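You operate a simulated robot arm through the tools that you are given. There is no shell and no other tool.

You are at the controls of a simulated robot arm. One attempt, no reset.

Task
Turn the current down to 2, switch the control cabinet off, set polarity to minus and switch on again.

It is judged by the outcome, as a careful person would: the job done as asked, and still so three seconds after it is handed in. It fails if anything else is knocked over, pushed out of place, dropped, spilled or broken.

Robot
A 6-joint arm with a two-finger parallel gripper, fixed in place. Base frame: the origin is at the foot of the arm, x ahead of it, y to its left, z up. Units: m, degrees, N and s.
With the tool pointing down near the work surface it reaches from about 0.28 to 0.64 m from the base axis. Its first joint turns from -115.0 to 115.0 degrees. Payload 3.43 kg.
Tool frame: the origin (TCP) lies between the finger pads and is the grasp point; the fingertips stand 0.034 m ahead of it; z points along the fingers, y is the line along which they close. The gripper opens to 0.128 m. The fingers are 0.024 m wide and 0.012 m thick; the gripper's body (0.048 by 0.13 m) begins 0.096 m behind the TCP.
Orientation is told as [roll, pitch, yaw] about the base's x, y, z axes, in that order, counted from this pose: with the fingers straight down and closing along the base's y, the tool's x points along the base's -x, its y along +y and its z along -z.

Tools
- The arm moves only by the tool arm_command. Its argument "plan" is one flat list of numbers, 7 for each row, row after row: the shift along the tool's x, y, z in units of 250 mm (1.0 is 250 mm), then the turn, a rotation vector about the tool's x, y, z in units of 45 degrees (1.0 is 45 degrees), then the finger opening in cm, from 0 to 12.8. In form: [tx, ty, tz, wx, wy, wz, fingers, tx, ty, tz, wx, wy, wz, fingers, ...]. A call has 1 to 20 rows; each row is the pose to reach, as a shift and turn from the pose commanded when the call began, along the tool's axes at that moment. A call with a number of a shift or a turn outside -1 to 1 is refused whole. Each row takes 0.2 s and may step no farther than 0.05 m and 8.6 degrees from the row before; otherwise, or with a gripper value out of range, the whole call is refused. A pose out of reach is approached as far as the arm can. The call stops where the force on the tool passes 40 N (or 10 N more than at its start, if that is more) or the arm is blocked; 0.2 s more then pass. The fingers move at their own pace (about 0.153 m/s each) and stop on an object; they squeeze with about 25 N. The grip force told is the motor's: it shows also when the fingers shut on nothing. Time passes only in rows, and 0.2 s behind the last, so rows that repeat a pose let the fingers close. It gives the time, the measured TCP pose, the force on the tool (base axes), the opening and the grip force at its end, in the units of the frame above (readings bear some noise), with the torque about the TCP (base axes, N m) and any sound that the robot's microphone picked up, and new pictures: "pictures" is both (left out), scene, wrist or none.
- Cameras (640 x 400 px; columns grow to the right, rows downward): "scene" is fixed at [0.223, -0.501, 1.7915]; the picture's right is [0.56, -0.83, 0.00], its down [-0.79, -0.53, -0.31] and it looks along [0.26, 0.17, -0.95] (base axes); focal length 363 px, centre (320, 200). "wrist" rides on the gripper at [0.076, -0.011, -0.16] in the tool frame; the picture's right is [0.15, 0.99, 0.00], its down [-0.88, 0.13, -0.46] and it looks along [-0.45, 0.07, 0.89] (tool axes); focal length 234 px, centre (320, 200). There is no depth. A picture from a camera that has moved, and an enlarged one, comes with that camera's place and axes in the base frame and with its lens.
- move_column(by): slides the trunk up (or, below 0, down) by that many m; the arm rides with it, the base frame stays. It gives what a move gives, with no picture.
- enlarge(camera, box): a new picture of the part [left, top, right, bottom] of that camera's present view, enlarged. No time passes.
- finish_job(): hands the job in; it is judged then, once.

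Nothing tells you positions but the pictures and the camera data. Unless the task says otherwise, let go and move clear before handing in.

The tools are called after "Call:" by a JSON object that holds its "name" and its "arguments". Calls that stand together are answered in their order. arm_command: Moves the arm, as the interface text tells. Its arguments: {"type":"object","properties":{"plan":{"type":"array","items":{"type":"number"}},"pictures":{"type":"string","enum":["both","scene","wrist","none"]}},"required":["plan"]} The other tools are called the same way: move_column (by) slides the trunk up or down; enlarge (camera, box) takes an enlarged picture of a part of a camera's view; finish_job () hands the job in.

At the start:

```text
t: 0.0
tcp_pos: [0.2992, -0.2254, 1.4002]
tcp_rot: [0.1, 0.0, 0.0]
ft_force: [0.0, -0.5, -0.7]
torque: [0.01, 0.0, -0.01]
gripper_width: 0.1279
gripper_force: 0.0
trunk travel left (down, up): [-0.925, 0.065]
```

scene: 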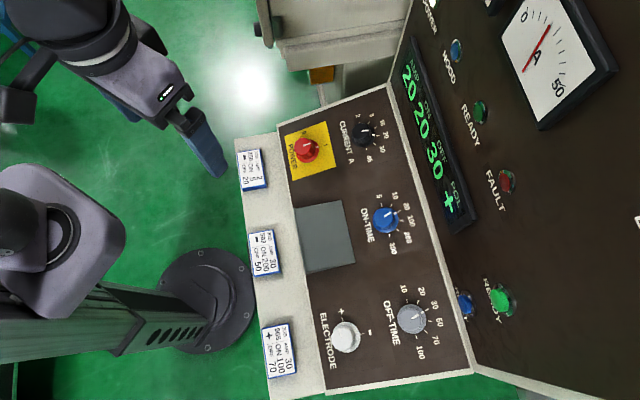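
wrist: 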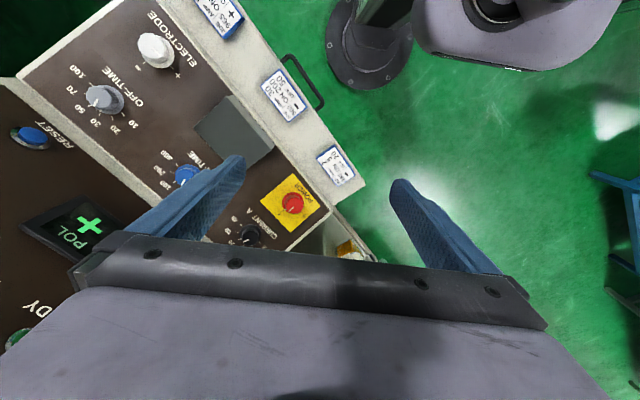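

I see a control cabinet (EDM machine) with a console: red power knob on yellow, current knob, on-time, off-time and electrode (polarity) knobs. I'll enlarge the pictures to read them before moving.

Call:
{"name": "enlarge", "arguments": {"camera": "scene", "box": [270, 80, 430, 180]}}

Call:
{"name": "enlarge", "arguments": {"camera": "scene", "box": [290, 270, 450, 370]}}

Call:
{"name": "enlarge", "arguments": {"camera": "scene", "box": [220, 30, 540, 230]}}

Call:
{"name": "enlarge", "arguments": {"camera": "wrist", "box": [40, 0, 360, 200]}}

Call:
{"name": "enlarge", "arguments": {"camera": "wrist", "box": [180, 160, 380, 285]}}

```text
4.00 times, centred on (350, 130) of scene
camera zoom: at [0.223, -0.501, 1.7915], right [0.56, -0.83, 0.0], down [-0.79, -0.53, -0.31], along [0.26, 0.17, -0.95], focal length 1453 px, centre (200, 480)
```

zoom: 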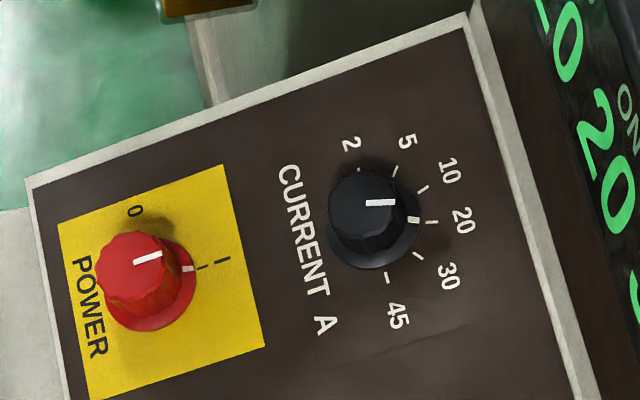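

```text
4.00 times, centred on (370, 320) of scene
camera zoom: at [0.223, -0.501, 1.7915], right [0.56, -0.83, 0.0], down [-0.79, -0.53, -0.31], along [0.26, 0.17, -0.95], focal length 1453 px, centre (120, -280)
```

zoom: 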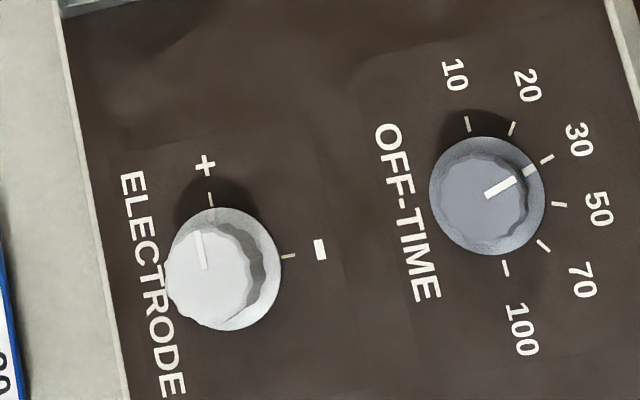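

```text
2.00 times, centred on (380, 130) of scene
camera zoom: at [0.223, -0.501, 1.7915], right [0.56, -0.83, 0.0], down [-0.79, -0.53, -0.31], along [0.26, 0.17, -0.95], focal length 727 px, centre (200, 340)
```

zoom: 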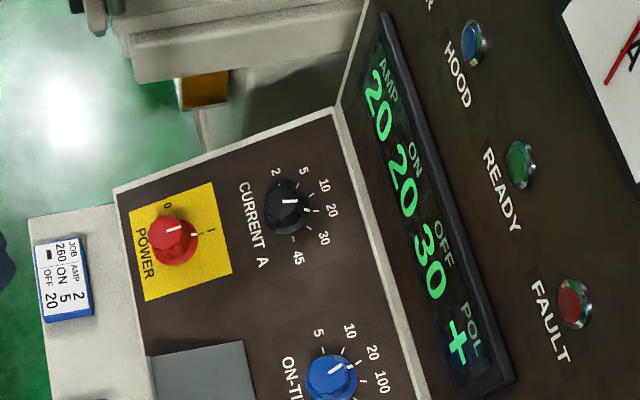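

```text
2.00 times, centred on (200, 100) of wrist
camera zoom: at [0.2242, -0.2364, 1.5598], right [-0.15, 0.99, 0.0], down [0.88, 0.13, 0.46], along [0.45, 0.07, -0.89], focal length 468 px, centre (560, 400)
```

zoom: 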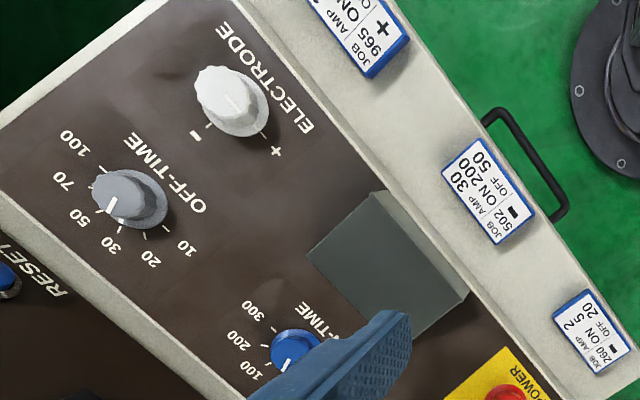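

```text
3.20 times, centred on (280, 222) of wrist
camera zoom: at [0.2242, -0.2364, 1.5598], right [-0.15, 0.99, 0.0], down [0.88, 0.13, 0.46], along [0.45, 0.07, -0.89], focal length 749 px, centre (448, 128)
```

zoom: 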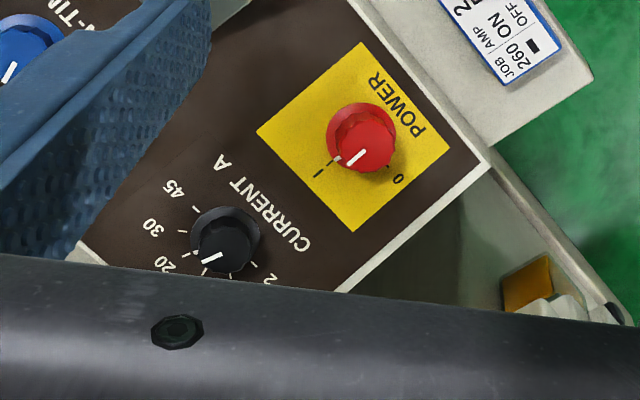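

The panel is tilted about 18° toward the operator side, with POWER near (0.52, -0.26, 1.02), CURRENT near (0.60, -0.36, 1.07) and ELECTRODE near (0.22, -0.56, 1.03). First I tilt the tool square to the panel while moving partway toward the CURRENT knob, staying well above everything.

Call:
{"name": "arm_command", "arguments": {"plan": [-0.12, -0.04, 0.08, 0.06, -0.056, 0, 8, -0.24, -0.08, 0.16, 0.12, -0.112, 0, 8, -0.36, -0.12, 0.24, 0.18, -0.168, 0, 8, -0.48, -0.16, 0.32, 0.24, -0.224, 0, 8, -0.6, -0.2, 0.4, 0.3, -0.28, 0, 8]}}

```text
t: 1.2
tcp_pos: [0.4516, -0.2733, 1.3015]
tcp_rot: [-13.8, -12.5, 1.4]
ft_force: [0.0, 0.0, 0.2]
torque: [0.03, 0.03, -0.01]
gripper_width: 0.0801
gripper_force: 0.0
trunk travel left (down, up): [-0.925, 0.065]
camera wrist: at [0.3428, -0.2506, 1.4391], right [-0.12, 0.96, -0.26], down [0.76, 0.26, 0.59], along [0.63, -0.13, -0.76], focal length 234 px, centre (320, 200)
```

scene: 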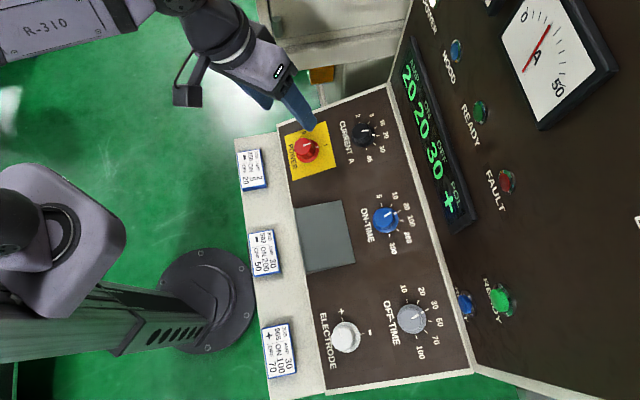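
wrist: 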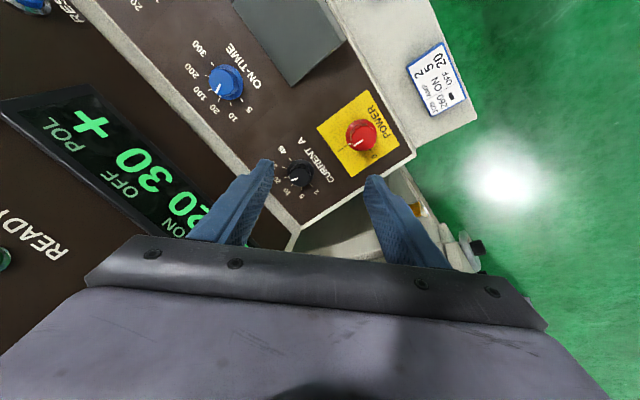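

The tool is now tilted, and the wrist camera sees the CURRENT and POWER knobs between the fingers. I enlarge it to refine the panel geometry.

Call:
{"name": "enlarge", "arguments": {"camera": "wrist", "box": [240, 80, 420, 230]}}

Call:
{"name": "enlarge", "arguments": {"camera": "scene", "box": [320, 90, 420, 170]}}

Call:
{"name": "enlarge", "arguments": {"camera": "scene", "box": [270, 110, 350, 190]}}

Call:
{"name": "enlarge", "arguments": {"camera": "scene", "box": [300, 290, 400, 380]}}

```text
2.67 times, centred on (330, 155) of wrist
camera zoom: at [0.3428, -0.2506, 1.4391], right [-0.12, 0.96, -0.26], down [0.76, 0.26, 0.59], along [0.63, -0.13, -0.76], focal length 624 px, centre (293, 320)
```

zoom: 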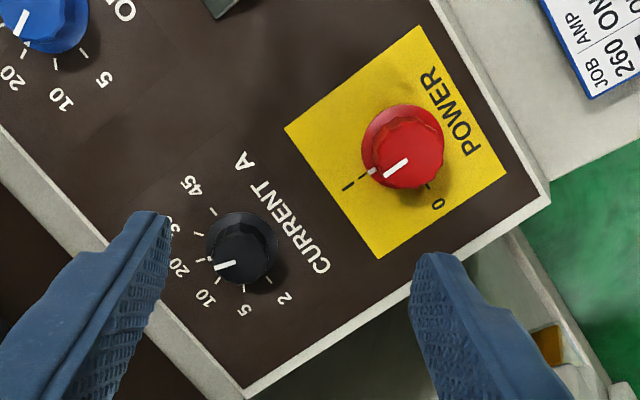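

```text
5.00 times, centred on (370, 130) of scene
camera zoom: at [0.223, -0.501, 1.7915], right [0.56, -0.83, 0.0], down [-0.79, -0.53, -0.31], along [0.26, 0.17, -0.95], focal length 1817 px, centre (70, 550)
```

zoom: 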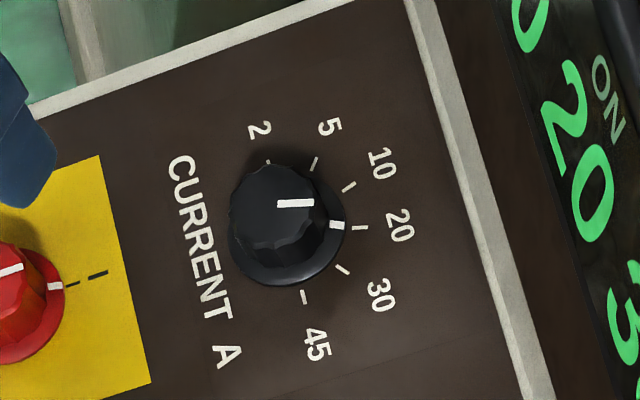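

```text
5.00 times, centred on (310, 150) of scene
camera zoom: at [0.223, -0.501, 1.7915], right [0.56, -0.83, 0.0], down [-0.79, -0.53, -0.31], along [0.26, 0.17, -0.95], focal length 1817 px, centre (370, 450)
```

zoom: 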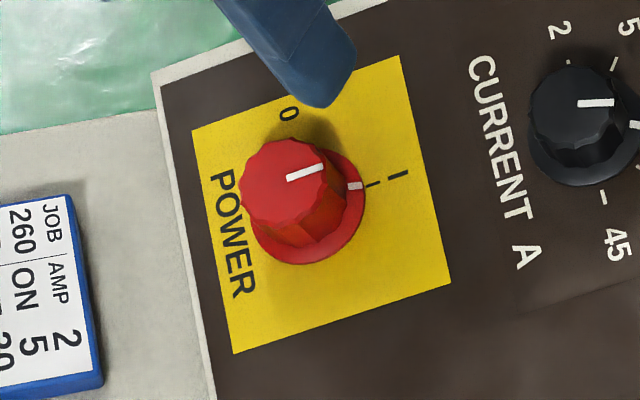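

```text
4.44 times, centred on (350, 335) of scene
camera zoom: at [0.223, -0.501, 1.7915], right [0.56, -0.83, 0.0], down [-0.79, -0.53, -0.31], along [0.26, 0.17, -0.95], focal length 1615 px, centre (187, -400)
```

zoom: 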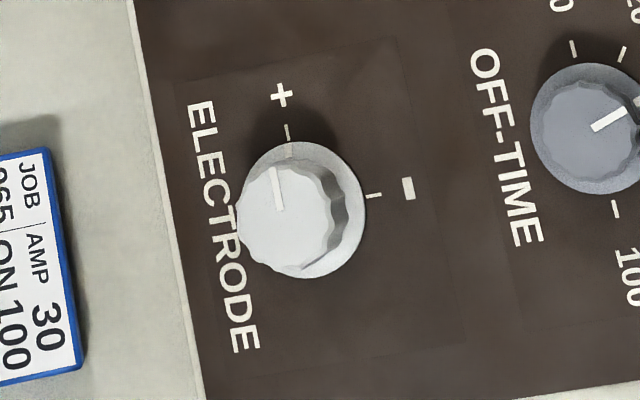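

The panel slope comes out near 21° with about 45° yaw, and the CURRENT knob's panel centre near (0.612, -0.364, 1.042). I move to 15 cm above it along the panel normal with a small tilt correction.

Call:
{"name": "arm_command", "arguments": {"plan": [-0.074, -0.016, 0.122, 0.0054, -0.0098, 0, 8, -0.148, -0.032, 0.243, 0.0108, -0.0196, 0, 8, -0.221, -0.048, 0.365, 0.0162, -0.0294, 0, 8, -0.295, -0.064, 0.486, 0.0216, -0.0392, 0, 8, -0.369, -0.08, 0.608, 0.027, -0.049, 0, 8]}}

```text
t: 2.4
tcp_pos: [0.5736, -0.3295, 1.1803]
tcp_rot: [-15.1, -14.6, 2.1]
ft_force: [-0.8, -0.2, -0.7]
torque: [0.03, 0.02, 0.02]
gripper_width: 0.0799
gripper_force: 0.0
trunk travel left (down, up): [-0.925, 0.065]
camera wrist: at [0.4601, -0.3033, 1.3134], right [-0.11, 0.95, -0.29], down [0.74, 0.27, 0.61], along [0.66, -0.14, -0.74], focal length 234 px, centre (320, 200)
```

scene: 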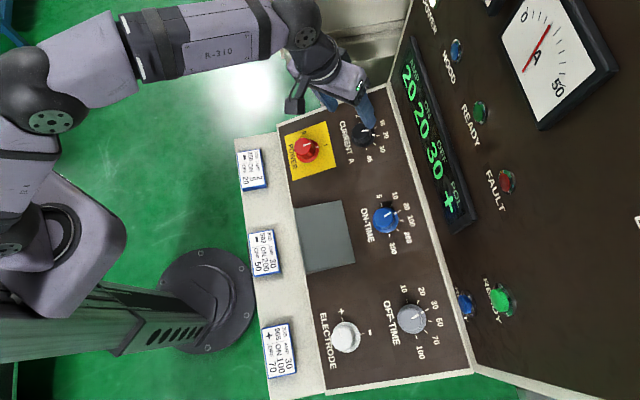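
wrist: 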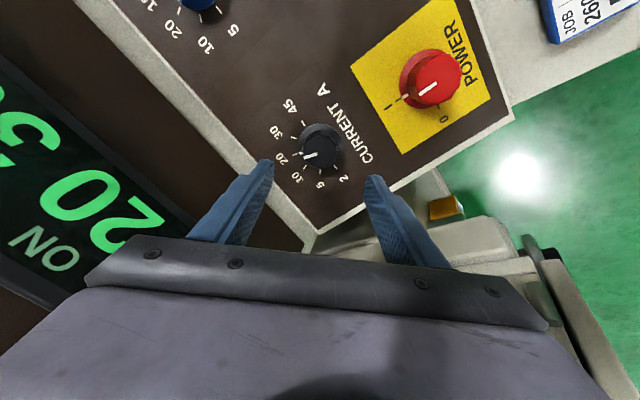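

The arm reached the pose above the CURRENT knob. Now I rotate the tool about its own axis, so that the coming turn keeps the camera side away from the wall.

Call:
{"name": "arm_command", "arguments": {"plan": [0, 0, 0, 0, 0, 0.167, 8, 0, 0, 0, 0, 0, 0.333, 8, 0, 0, 0, 0, 0, 0.5, 8, 0, 0, 0, 0, 0, 0.667, 8, 0, 0, 0, 0, 0, 0.833, 8, 0, 0, 0, 0, 0, 1.0, 8], "pictures": "none"}}

Call:
{"name": "arm_command", "arguments": {"plan": [0, 0, 0, 0, 0, 0.167, 8, 0, 0, 0, 0, 0, 0.333, 8, 0, 0, 0, 0, 0, 0.5, 8, 0, 0, 0, 0, 0, 0.667, 8, 0, 0, 0, 0, 0, 0.833, 8, 0, 0, 0, 0, 0, 1.0, 8]}}

```text
t: 3.8
tcp_pos: [0.5719, -0.3268, 1.1798]
tcp_rot: [0.1, -20.9, -45.0]
ft_force: [-0.5, -0.3, -0.4]
torque: [0.01, 0.0, 0.0]
gripper_width: 0.0801
gripper_force: 0.0
trunk travel left (down, up): [-0.925, 0.065]
```

```text
t: 5.2
tcp_pos: [0.5728, -0.3273, 1.1799]
tcp_rot: [15.1, -14.6, -91.9]
ft_force: [-0.4, 0.0, 0.3]
torque: [-0.03, 0.0, -0.01]
gripper_width: 0.0801
gripper_force: 0.1
trunk travel left (down, up): [-0.925, 0.065]
camera wrist: at [0.5236, -0.2146, 1.3082], right [0.96, 0.17, 0.21], down [-0.02, -0.73, 0.68], along [0.28, -0.66, -0.7], focal length 234 px, centre (320, 200)
```

scene: 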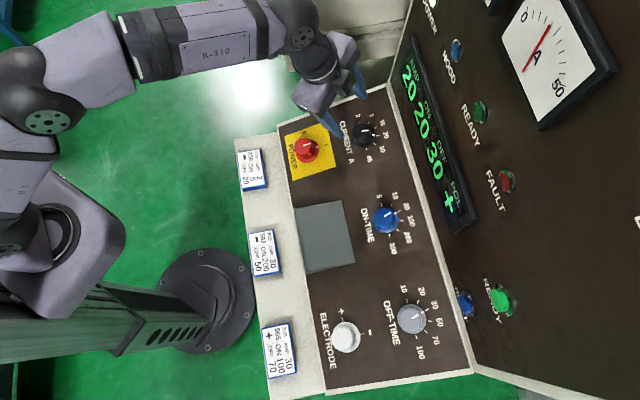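
wrist: 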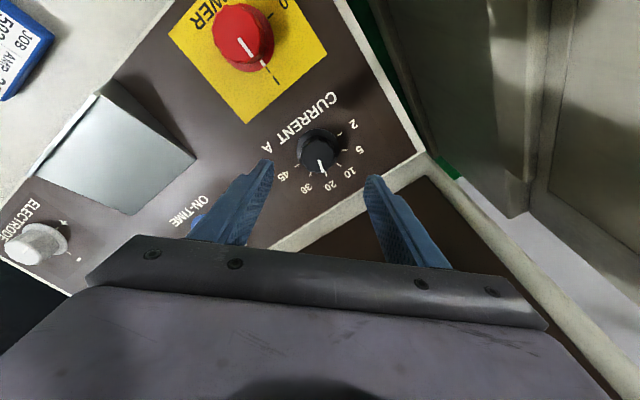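

The tool axis should project to about (320, 150) at the knob cap if it is centred; I enlarge to check.

Call:
{"name": "enlarge", "arguments": {"camera": "wrist", "box": [270, 110, 370, 200]}}

```text
4.44 times, centred on (320, 155) of wrist
camera zoom: at [0.5236, -0.2146, 1.3082], right [0.96, 0.17, 0.21], down [-0.02, -0.73, 0.68], along [0.28, -0.66, -0.7], focal length 1041 px, centre (320, 400)
```

zoom: 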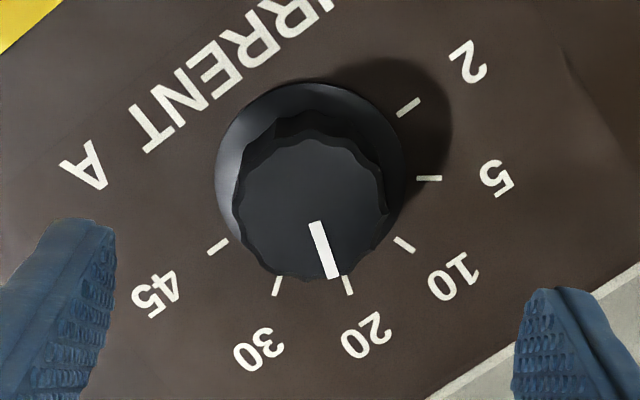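

The refined dial centre is (0.607, -0.365, 1.055), which leaves about 3.5 mm of lateral correction and 13.5 cm to the panel. I'll descend 6 cm with that correction and check again.

Call:
{"name": "arm_command", "arguments": {"plan": [-0.007, -0.003, 0.08, 0, 0, 0, 8, -0.014, -0.006, 0.16, 0, 0, 0, 8, -0.014, -0.006, 0.24, 0, 0, 0, 8]}}

Call:
{"name": "enlarge", "arguments": {"camera": "wrist", "box": [240, 110, 400, 210]}}

Call:
{"name": "enlarge", "arguments": {"camera": "scene", "box": [280, 60, 440, 160]}}

```text
t: 6.0
tcp_pos: [0.5861, -0.3439, 1.123]
tcp_rot: [15.1, -14.6, -91.8]
ft_force: [0.8, 0.2, 1.0]
torque: [-0.04, 0.03, -0.04]
gripper_width: 0.0802
gripper_force: 0.0
trunk travel left (down, up): [-0.925, 0.065]
camera wrist: at [0.5372, -0.2324, 1.2504], right [0.96, 0.18, 0.21], down [-0.02, -0.73, 0.68], along [0.28, -0.66, -0.7], focal length 234 px, centre (320, 200)
```

scene: 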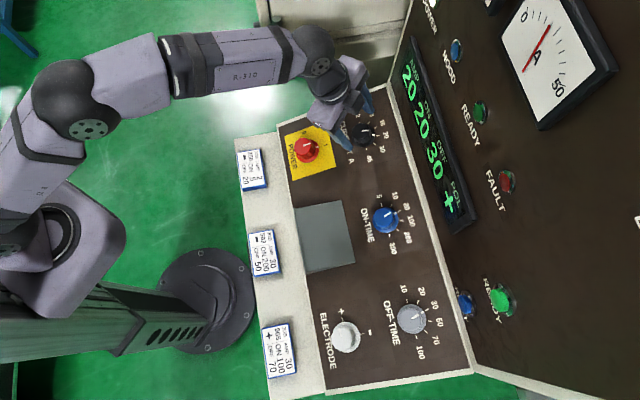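
wrist: 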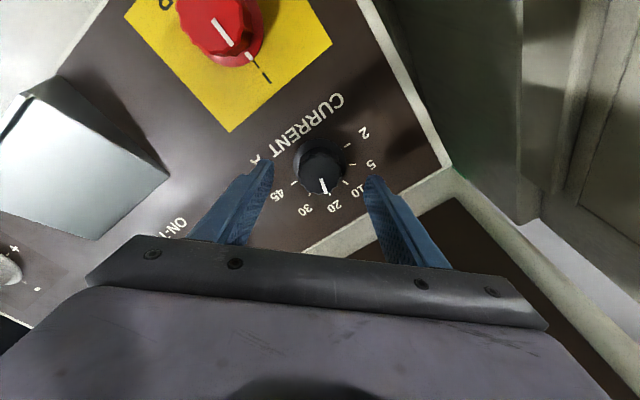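

```text
4.00 times, centred on (320, 160) of wrist
camera zoom: at [0.5372, -0.2324, 1.2504], right [0.96, 0.18, 0.21], down [-0.02, -0.73, 0.68], along [0.28, -0.66, -0.7], focal length 937 px, centre (320, 360)
```

zoom: 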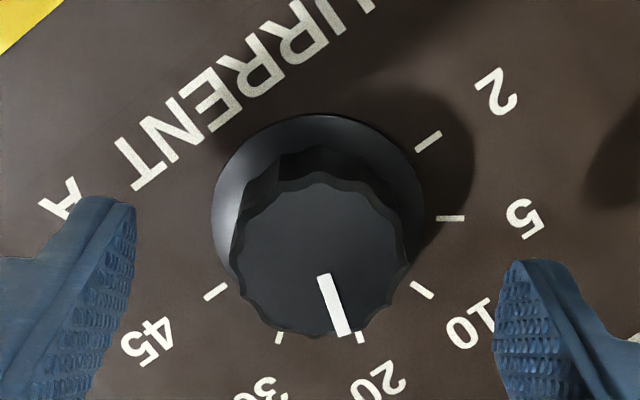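

```text
4.00 times, centred on (360, 110) of scene
camera zoom: at [0.223, -0.501, 1.7915], right [0.56, -0.83, 0.0], down [-0.79, -0.53, -0.31], along [0.26, 0.17, -0.95], focal length 1453 px, centre (160, 560)
```

zoom: 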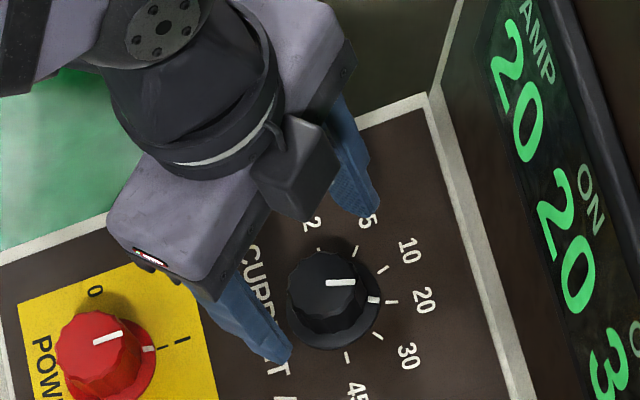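

The knob is centred to within 2 mm. I descend so the fingertips sit just above the skirt, then close on the cap.

Call:
{"name": "arm_command", "arguments": {"plan": [-0.004, 0, 0.06, 0, 0, 0, 8, -0.008, 0.002, 0.112, 0, 0, 0, 8, -0.008, 0.002, 0.112, 0, 0, 0, 8]}}

Call:
{"name": "enlarge", "arguments": {"camera": "wrist", "box": [220, 110, 420, 235]}}

Call:
{"name": "enlarge", "arguments": {"camera": "scene", "box": [300, 80, 420, 160]}}

```text
t: 6.8
tcp_pos: [0.5927, -0.3537, 1.0981]
tcp_rot: [15.1, -14.5, -91.8]
ft_force: [-1.1, 0.4, -0.3]
torque: [0.01, -0.01, -0.01]
gripper_width: 0.0801
gripper_force: 0.1
trunk travel left (down, up): [-0.925, 0.065]
camera wrist: at [0.5446, -0.2419, 1.2259], right [0.96, 0.18, 0.21], down [-0.02, -0.73, 0.68], along [0.28, -0.66, -0.7], focal length 234 px, centre (320, 200)
```

scene: 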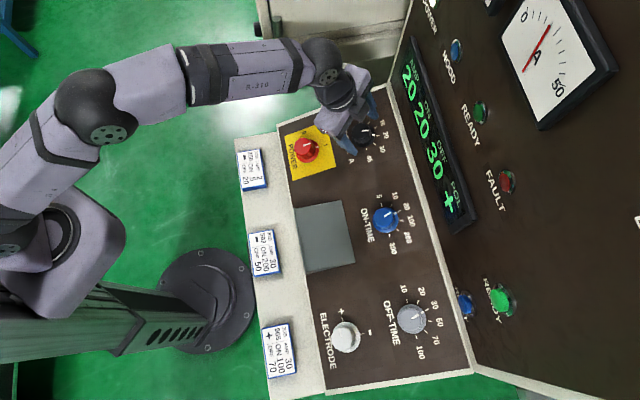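
wrist: 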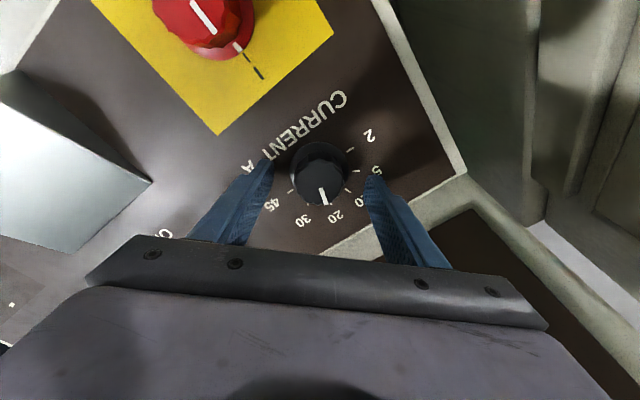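

```text
3.20 times, centred on (320, 172) of wrist
camera zoom: at [0.5446, -0.2419, 1.2259], right [0.96, 0.18, 0.21], down [-0.02, -0.73, 0.68], along [0.28, -0.66, -0.7], focal length 749 px, centre (320, 288)
```

zoom: 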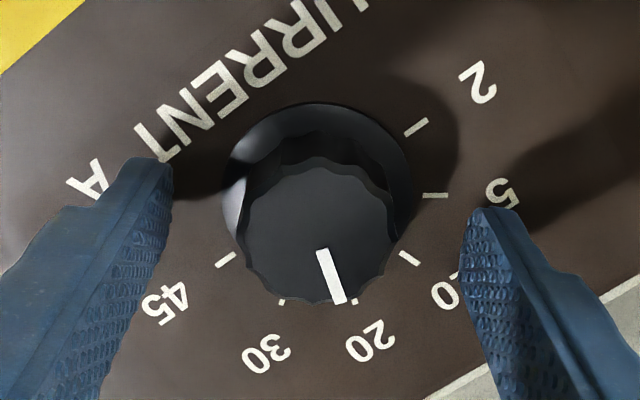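

```text
5.00 times, centred on (360, 120) of scene
camera zoom: at [0.223, -0.501, 1.7915], right [0.56, -0.83, 0.0], down [-0.79, -0.53, -0.31], along [0.26, 0.17, -0.95], focal length 1817 px, centre (120, 600)
```

zoom: 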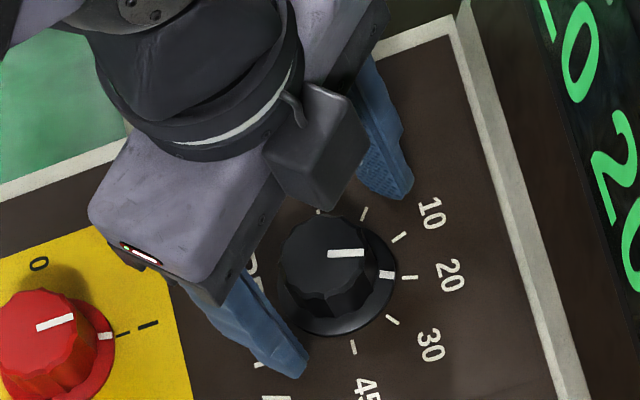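

The fingers straddle the cap, centred to about 1 mm with tips about 13 mm above the panel. I go 3 mm lower and close.

Call:
{"name": "arm_command", "arguments": {"plan": [0.002, 0, 0.012, 0, 0, 0, 8, 0.002, 0, 0.012, 0, 0, 0, 5, 0.002, 0, 0.012, 0, 0, 0, 3.8, 0.002, 0, 0.012, 0, 0, 0, 3, 0.002, 0, 0.012, 0, 0, 0, 3], "pictures": "wrist"}}

```text
t: 8.0
tcp_pos: [0.5928, -0.3537, 1.0963]
tcp_rot: [15.0, -14.7, -91.7]
ft_force: [-5.5, -0.2, 3.9]
torque: [0.09, 1.63, -0.37]
gripper_width: 0.0393
gripper_force: 44.4
trunk travel left (down, up): [-0.925, 0.065]
camera wrist: at [0.5443, -0.2422, 1.224], right [0.96, 0.18, 0.21], down [-0.02, -0.73, 0.68], along [0.28, -0.66, -0.7], focal length 234 px, centre (320, 200)
```

wrist: 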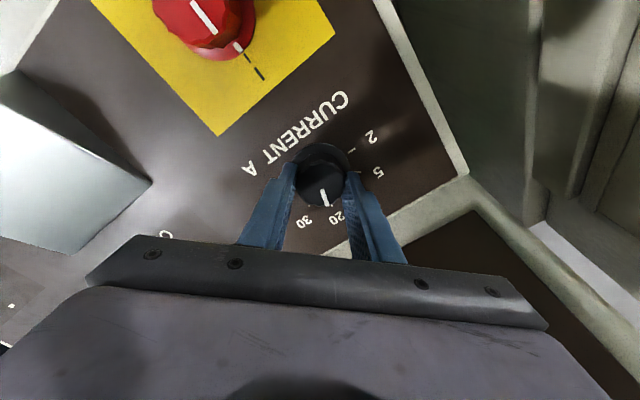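

The cap is gripped at 39 mm. I turn it one 36° step counter-clockwise first and check the direction and display.

Call:
{"name": "arm_command", "arguments": {"plan": [0, -0.003, 0, 0, 0, -0.16, 3, 0, -0.003, 0, 0, 0, -0.32, 3, 0, -0.003, 0, 0, 0, -0.48, 3, 0, -0.003, 0, 0, 0, -0.64, 3, 0, -0.003, 0, 0, 0, -0.8, 3]}}

Call:
{"name": "enlarge", "arguments": {"camera": "scene", "box": [320, 40, 480, 140]}}

Call:
{"name": "enlarge", "arguments": {"camera": "wrist", "box": [220, 110, 420, 235]}}

```text
t: 9.2
tcp_pos: [0.5951, -0.355, 1.0965]
tcp_rot: [3.5, -20.8, -54.3]
ft_force: [0.9, 4.1, 4.2]
torque: [0.93, 0.84, 0.01]
gripper_width: 0.0393
gripper_force: 45.5
trunk travel left (down, up): [-0.925, 0.065]
camera wrist: at [0.5033, -0.2638, 1.2186], right [0.71, 0.7, 0.0], down [0.47, -0.48, 0.74], along [0.53, -0.53, -0.67], focal length 234 px, centre (320, 200)
```

scene: 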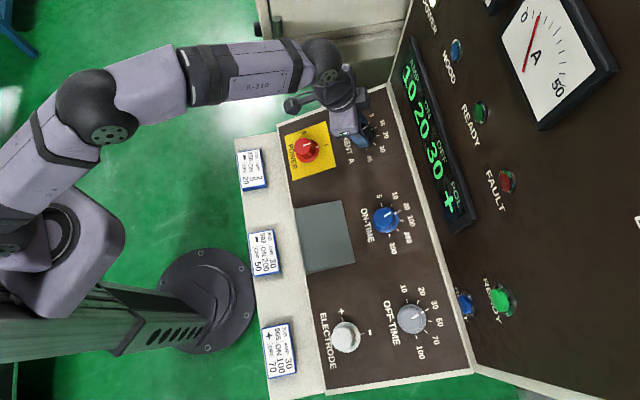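
wrist: 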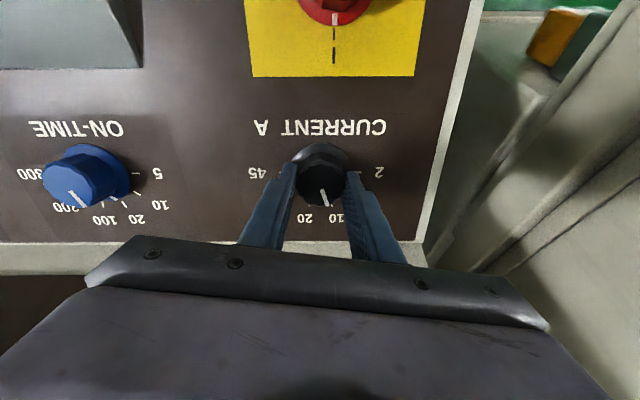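

```text
4.00 times, centred on (400, 90) of scene
camera zoom: at [0.223, -0.501, 1.7915], right [0.56, -0.83, 0.0], down [-0.79, -0.53, -0.31], along [0.26, 0.17, -0.95], focal length 1453 px, centre (0, 640)
```

zoom: 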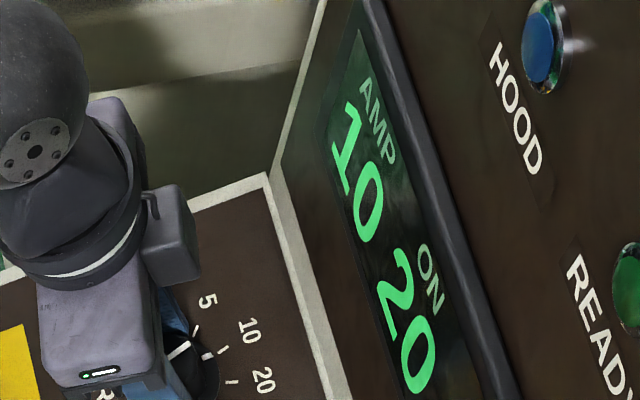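

```text
3.20 times, centred on (320, 172) of wrist
camera zoom: at [0.5033, -0.2638, 1.2186], right [0.71, 0.7, 0.0], down [0.47, -0.48, 0.74], along [0.53, -0.53, -0.67], focal length 749 px, centre (320, 288)
```

zoom: 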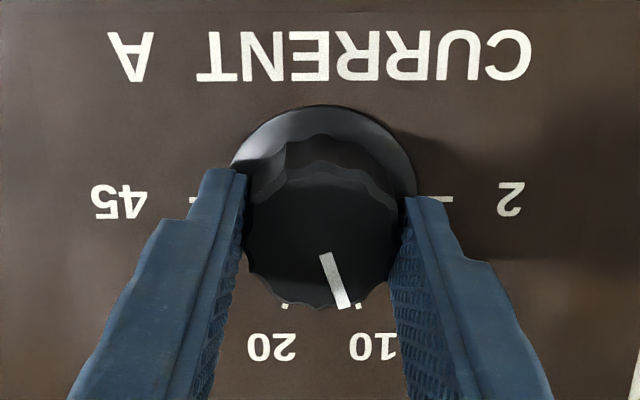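

The display now reads 10 A, so one step worked. I continue two more 36° steps to 2.

Call:
{"name": "arm_command", "arguments": {"plan": [0, 0, 0, 0, 0, -0.16, 3, 0, 0, 0, 0, 0, -0.32, 3, 0, 0, 0, 0, 0, -0.48, 3, 0, 0, 0, 0, 0, -0.64, 3, 0, 0, 0, 0, 0, -0.8, 3], "pictures": "scene"}}

Call:
{"name": "arm_command", "arguments": {"plan": [0, 0, 0, 0, 0, -0.16, 3, 0, 0, 0, 0, 0, -0.32, 3, 0, 0, 0, 0, 0, -0.48, 3, 0, 0, 0, 0, 0, -0.64, 3, 0, 0, 0, 0, 0, -0.8, 3]}}

Call:
{"name": "enlarge", "arguments": {"camera": "wrist", "box": [220, 110, 420, 235]}}

```text
t: 10.4
tcp_pos: [0.5955, -0.3525, 1.097]
tcp_rot: [-9.9, -18.6, -16.0]
ft_force: [7.2, 7.3, 0.9]
torque: [0.73, -1.7, 0.6]
gripper_width: 0.0396
gripper_force: 45.1
trunk travel left (down, up): [-0.925, 0.065]
```

scene: 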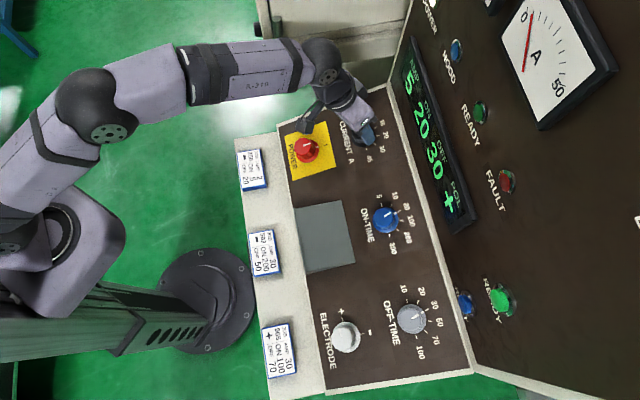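

```text
t: 11.6
tcp_pos: [0.5953, -0.3522, 1.0951]
tcp_rot: [-18.7, -9.4, 19.7]
ft_force: [10.7, 13.1, 3.6]
torque: [1.51, -0.74, -0.03]
gripper_width: 0.0399
gripper_force: 44.8
trunk travel left (down, up): [-0.925, 0.065]
camera wrist: at [0.4872, -0.348, 1.2368], right [-0.4, 0.85, -0.34], down [0.67, 0.53, 0.53], along [0.63, -0.01, -0.78], focal length 234 px, centre (320, 200)
```

scene: 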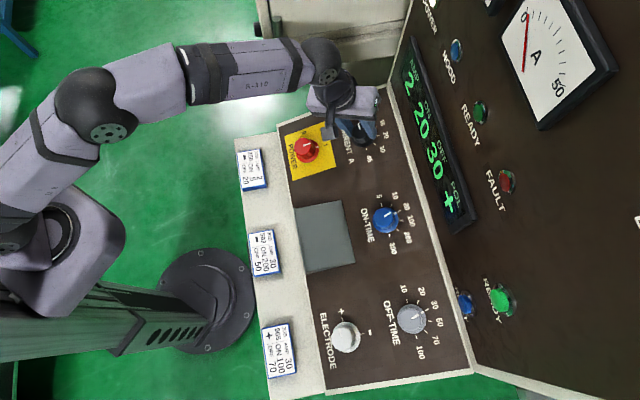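
wrist: 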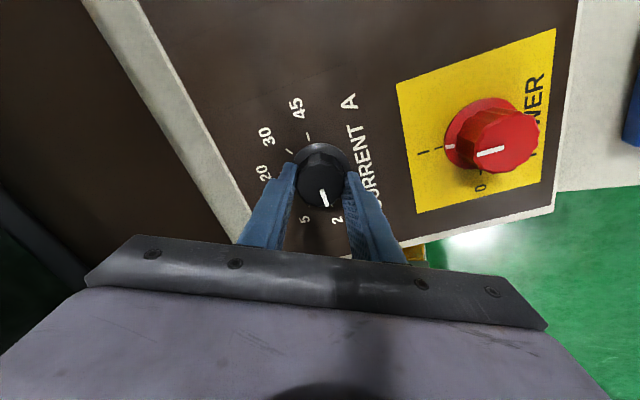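

```text
3.20 times, centred on (320, 172) of wrist
camera zoom: at [0.4872, -0.348, 1.2368], right [-0.4, 0.85, -0.34], down [0.67, 0.53, 0.53], along [0.63, -0.01, -0.78], focal length 749 px, centre (320, 288)
```

zoom: 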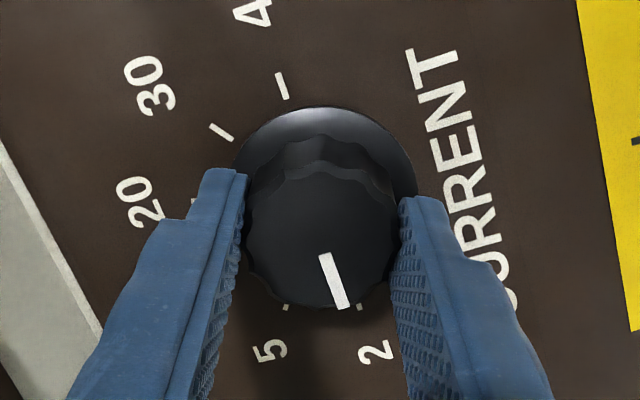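

The display reads 2 A. I open the fingers and retreat straight back along the knob axis.

Call:
{"name": "arm_command", "arguments": {"plan": [0, 0, 0, 0, 0, 0, 6, 0, 0, 0, 0, 0, 0, 8, 0, 0, 0, 0, 0, 0, 8, 0, 0, -0.12, 0, 0, 0, 8, 0, 0, -0.28, 0, 0, 0, 8, 0, 0, -0.45, 0, 0, 0, 8]}}

Call:
{"name": "enlarge", "arguments": {"camera": "scene", "box": [320, 40, 480, 140]}}

Call:
{"name": "enlarge", "arguments": {"camera": "wrist", "box": [260, 60, 460, 185]}}

```text
t: 13.0
tcp_pos: [0.5645, -0.3244, 1.2007]
tcp_rot: [-18.7, -9.3, 19.8]
ft_force: [0.0, -0.8, 0.1]
torque: [-0.03, -0.01, 0.01]
gripper_width: 0.0801
gripper_force: 0.2
trunk travel left (down, up): [-0.925, 0.065]
camera wrist: at [0.4559, -0.3198, 1.3419], right [-0.4, 0.85, -0.34], down [0.67, 0.53, 0.53], along [0.63, -0.01, -0.78], focal length 234 px, centre (320, 200)
```

scene: 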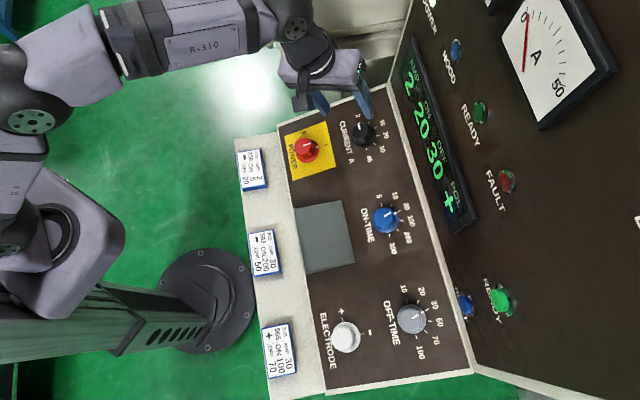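
wrist: 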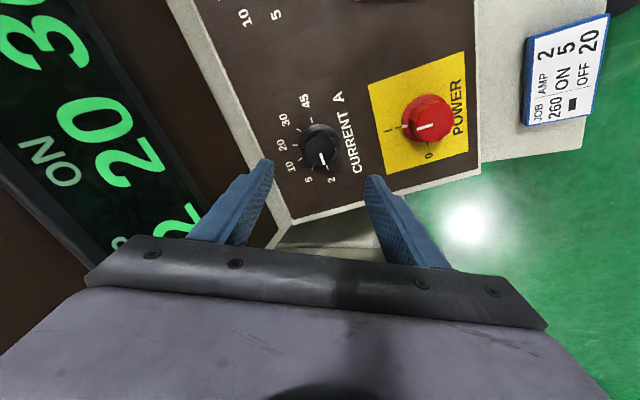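

```text
4.00 times, centred on (400, 90) of scene
camera zoom: at [0.223, -0.501, 1.7915], right [0.56, -0.83, 0.0], down [-0.79, -0.53, -0.31], along [0.26, 0.17, -0.95], focal length 1453 px, centre (0, 640)
```

zoom: 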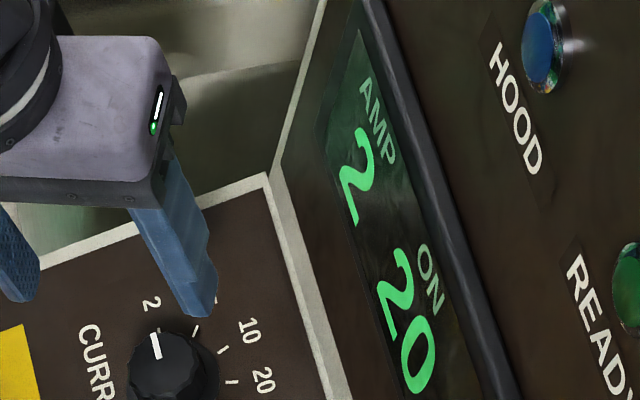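

```text
3.20 times, centred on (360, 122) of wrist
camera zoom: at [0.4559, -0.3198, 1.3419], right [-0.4, 0.85, -0.34], down [0.67, 0.53, 0.53], along [0.63, -0.01, -0.78], focal length 749 px, centre (192, 448)
```

zoom: 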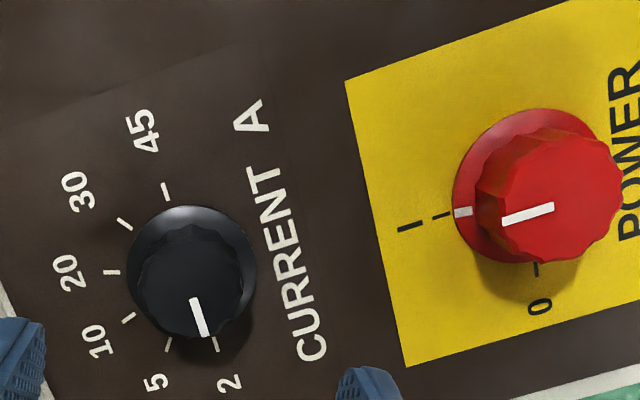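

CURRENT is at 2 and stays there. Next I move over the POWER knob at about 13 cm above the panel, turning the tool clockwise so the off-turn has room.

Call:
{"name": "arm_command", "arguments": {"plan": [0.034, 0.082, 0.015, 0, 0, 0.167, 8, 0.067, 0.164, 0.03, 0, 0, 0.333, 8, 0.1, 0.246, 0.045, 0, 0, 0.5, 8, 0.134, 0.328, 0.059, 0, 0, 0.667, 8, 0.168, 0.41, 0.074, 0, 0, 0.833, 8, 0.201, 0.492, 0.089, 0, 0, 1.0, 8], "pictures": "none"}}

Call:
{"name": "arm_command", "arguments": {"plan": [0, 0, 0, 0, 0, 0.167, 8, 0, 0, 0, 0, 0, 0.333, 8, 0, 0, 0, 0, 0, 0.5, 8, 0, 0, 0, 0, 0, 0.667, 8, 0, 0, 0, 0, 0, 0.833, 8, 0, 0, 0, 0, 0, 1.0, 8], "pictures": "none"}}

Call:
{"name": "arm_command", "arguments": {"plan": [0, 0, 0, 0, 0, 0.17, 8, 0, 0, 0, 0, 0, 0.333, 8, 0, 0, 0, 0, 0, 0.333, 8]}}

Call:
{"name": "enlarge", "arguments": {"camera": "wrist", "box": [240, 90, 400, 190]}}

```text
t: 14.4
tcp_pos: [0.4914, -0.2356, 1.134]
tcp_rot: [-6.7, -19.9, -25.8]
ft_force: [-0.3, 0.1, -0.2]
torque: [-0.04, -0.01, -0.01]
gripper_width: 0.0799
gripper_force: 0.0
trunk travel left (down, up): [-0.925, 0.065]
```

```text
t: 15.8
tcp_pos: [0.4901, -0.2366, 1.1336]
tcp_rot: [9.9, -18.5, -73.6]
ft_force: [0.2, 0.1, -0.4]
torque: [-0.02, 0.02, -0.01]
gripper_width: 0.0801
gripper_force: 0.1
trunk travel left (down, up): [-0.925, 0.065]
```

```text
t: 16.6
tcp_pos: [0.4906, -0.2363, 1.1326]
tcp_rot: [14.5, -15.3, -88.9]
ft_force: [0.6, -0.1, 0.8]
torque: [-0.02, 0.02, 0.0]
gripper_width: 0.0799
gripper_force: 0.0
trunk travel left (down, up): [-0.925, 0.065]
camera wrist: at [0.4381, -0.1252, 1.2596], right [0.95, 0.23, 0.2], down [0.03, -0.72, 0.69], along [0.3, -0.65, -0.7], focal length 234 px, centre (320, 200)
```

scene: 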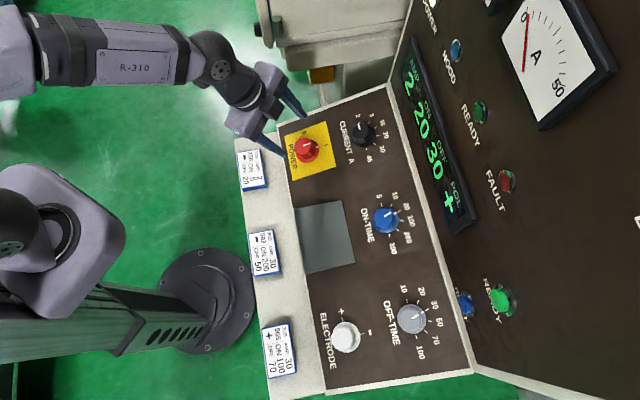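
wrist: 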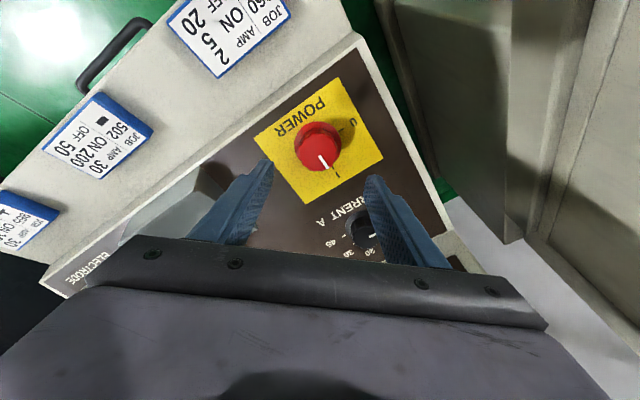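

```text
4.00 times, centred on (320, 140) of wrist
camera zoom: at [0.4381, -0.1252, 1.2596], right [0.95, 0.23, 0.2], down [0.03, -0.72, 0.69], along [0.3, -0.65, -0.7], focal length 937 px, centre (320, 440)
```

zoom: 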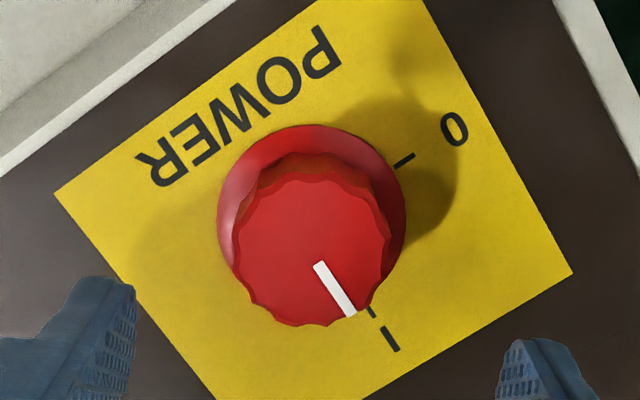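

The tool is nearly centred over the POWER knob, off by about 2 mm. I descend 6 cm with the small correction and re-check.

Call:
{"name": "arm_command", "arguments": {"plan": [0.003, -0.004, 0.08, 0, 0, 0, 8, 0.006, -0.009, 0.16, 0, 0, 0, 8, 0.006, -0.009, 0.24, 0, 0, 0, 8, 0.006, -0.009, 0.24, 0, 0, 0, 8], "pictures": "wrist"}}

Call:
{"name": "enlarge", "arguments": {"camera": "wrist", "box": [240, 110, 400, 210]}}

Call:
{"name": "enlarge", "arguments": {"camera": "scene", "box": [240, 90, 400, 190]}}

```text
t: 17.6
tcp_pos: [0.5042, -0.2494, 1.0759]
tcp_rot: [14.3, -15.3, -88.8]
ft_force: [0.1, -0.2, -0.4]
torque: [0.0, 0.0, -0.01]
gripper_width: 0.08
gripper_force: 0.1
trunk travel left (down, up): [-0.925, 0.065]
camera wrist: at [0.4506, -0.1393, 1.2024], right [0.95, 0.23, 0.2], down [0.03, -0.72, 0.69], along [0.3, -0.65, -0.7], focal length 234 px, centre (320, 200)
```

wrist: 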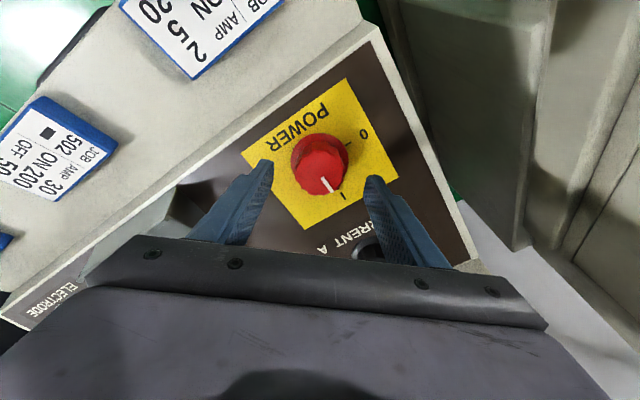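

```text
4.00 times, centred on (320, 160) of wrist
camera zoom: at [0.4506, -0.1393, 1.2024], right [0.95, 0.23, 0.2], down [0.03, -0.72, 0.69], along [0.3, -0.65, -0.7], focal length 937 px, centre (320, 360)
```

zoom: 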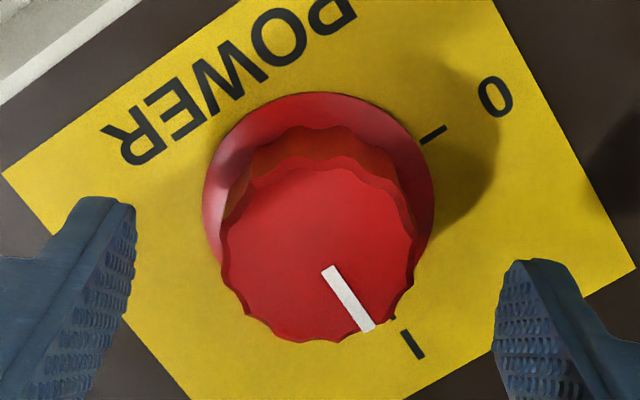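

```text
4.00 times, centred on (320, 140) of scene
camera zoom: at [0.223, -0.501, 1.7915], right [0.56, -0.83, 0.0], down [-0.79, -0.53, -0.31], along [0.26, 0.17, -0.95], focal length 1453 px, centre (320, 440)
```

zoom: 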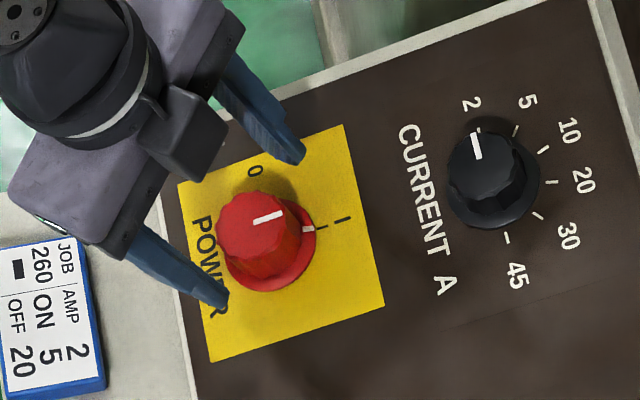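

Now centred within about 1 mm. I descend the remaining 3 cm and grip the POWER cap.

Call:
{"name": "arm_command", "arguments": {"plan": [0, 0, 0.06, 0, 0, 0, 8, 0, 0, 0.12, 0, 0, 0, 8, 0, 0, 0.12, 0, 0, 0, 8, 0, 0, 0.12, 0, 0, 0, 5.2, 0, 0, 0.12, 0, 0, 0, 4, 0, 0, 0.12, 0, 0, 0, 3, 0, 0, 0.12, 0, 0, 0, 3], "pictures": "wrist"}}

Call:
{"name": "enlarge", "arguments": {"camera": "wrist", "box": [220, 110, 420, 235]}}

```text
t: 19.2
tcp_pos: [0.5094, -0.257, 1.0482]
tcp_rot: [14.5, -15.4, -88.9]
ft_force: [-4.6, 0.3, 15.4]
torque: [-0.1, 0.99, -0.27]
gripper_width: 0.0461
gripper_force: 13.6
trunk travel left (down, up): [-0.925, 0.065]
camera wrist: at [0.4558, -0.1465, 1.1757], right [0.95, 0.23, 0.2], down [0.03, -0.72, 0.69], along [0.3, -0.65, -0.69], focal length 234 px, centre (320, 200)
```

wrist: 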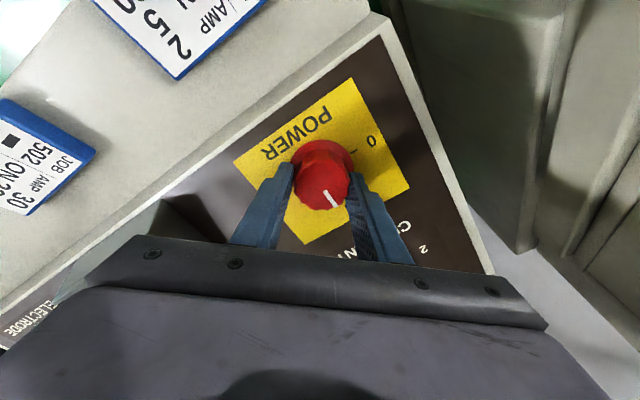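

```text
3.20 times, centred on (320, 172) of wrist
camera zoom: at [0.4558, -0.1465, 1.1757], right [0.95, 0.23, 0.2], down [0.03, -0.72, 0.69], along [0.3, -0.65, -0.69], focal length 749 px, centre (320, 288)
```

zoom: 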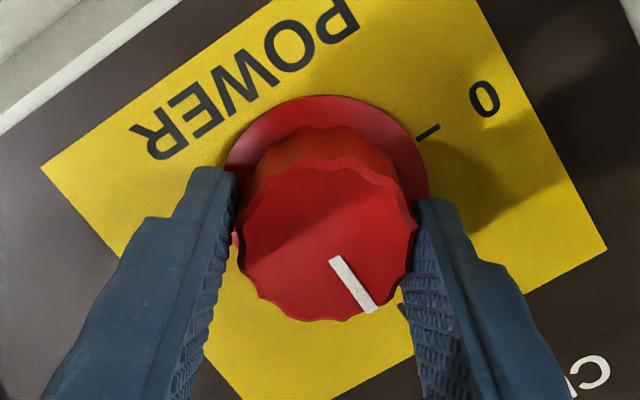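

There's about 15 N pushing up and the grip is light, so the fingertips are probably riding the skirt. I open slightly, back off 5 mm and re-grip.

Call:
{"name": "arm_command", "arguments": {"plan": [0, 0, 0, 0, 0, 0, 5.5, 0, 0, -0.02, 0, 0, 0, 6, 0, 0, -0.02, 0, 0, 0, 5, 0, 0, -0.02, 0, 0, 0, 4, 0, 0, -0.02, 0, 0, 0, 3, 0, 0, -0.02, 0, 0, 0, 3], "pictures": "wrist"}}

Call:
{"name": "enlarge", "arguments": {"camera": "wrist", "box": [220, 110, 420, 235]}}

Call:
{"name": "enlarge", "arguments": {"camera": "scene", "box": [240, 90, 400, 190]}}

```text
t: 20.6
tcp_pos: [0.5097, -0.2568, 1.052]
tcp_rot: [14.3, -15.4, -88.9]
ft_force: [2.9, 3.0, 2.6]
torque: [0.28, 0.83, -0.14]
gripper_width: 0.0437
gripper_force: 44.2
trunk travel left (down, up): [-0.925, 0.065]
camera wrist: at [0.4565, -0.145, 1.1789], right [0.95, 0.23, 0.2], down [0.03, -0.72, 0.69], along [0.3, -0.65, -0.7], focal length 234 px, centre (320, 200)
```

wrist: 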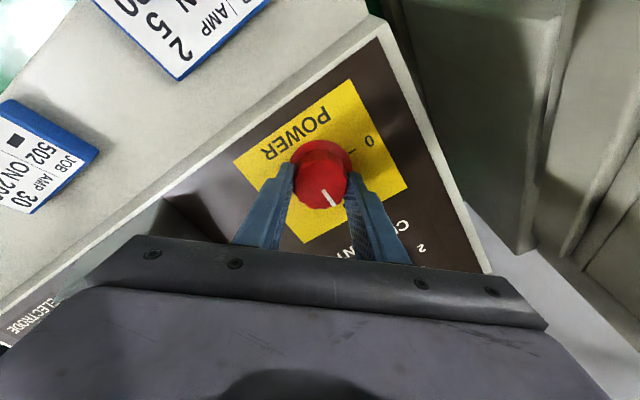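

```text
3.20 times, centred on (320, 172) of wrist
camera zoom: at [0.4565, -0.145, 1.1789], right [0.95, 0.23, 0.2], down [0.03, -0.72, 0.69], along [0.3, -0.65, -0.7], focal length 749 px, centre (320, 288)
```

zoom: 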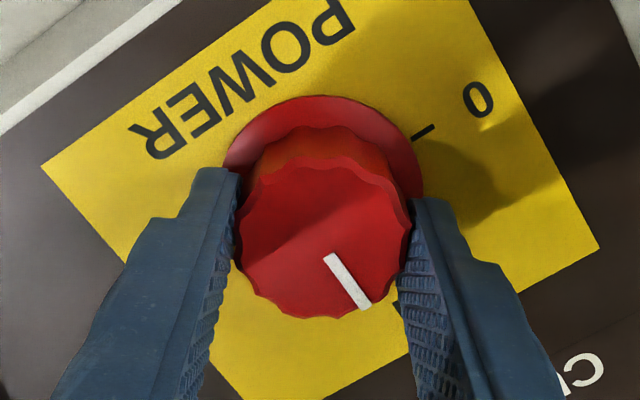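

```text
4.00 times, centred on (320, 140) of scene
camera zoom: at [0.223, -0.501, 1.7915], right [0.56, -0.83, 0.0], down [-0.79, -0.53, -0.31], along [0.26, 0.17, -0.95], focal length 1453 px, centre (320, 440)
```

zoom: 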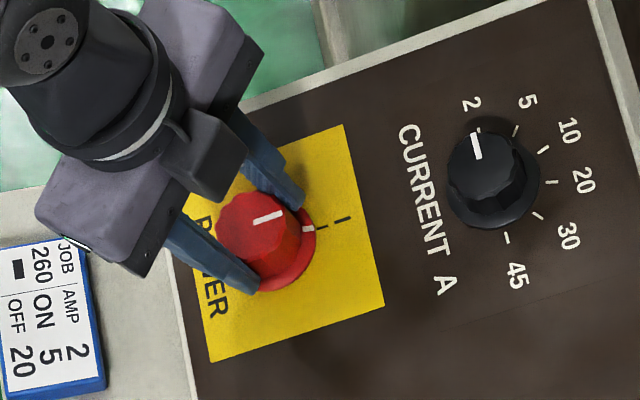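

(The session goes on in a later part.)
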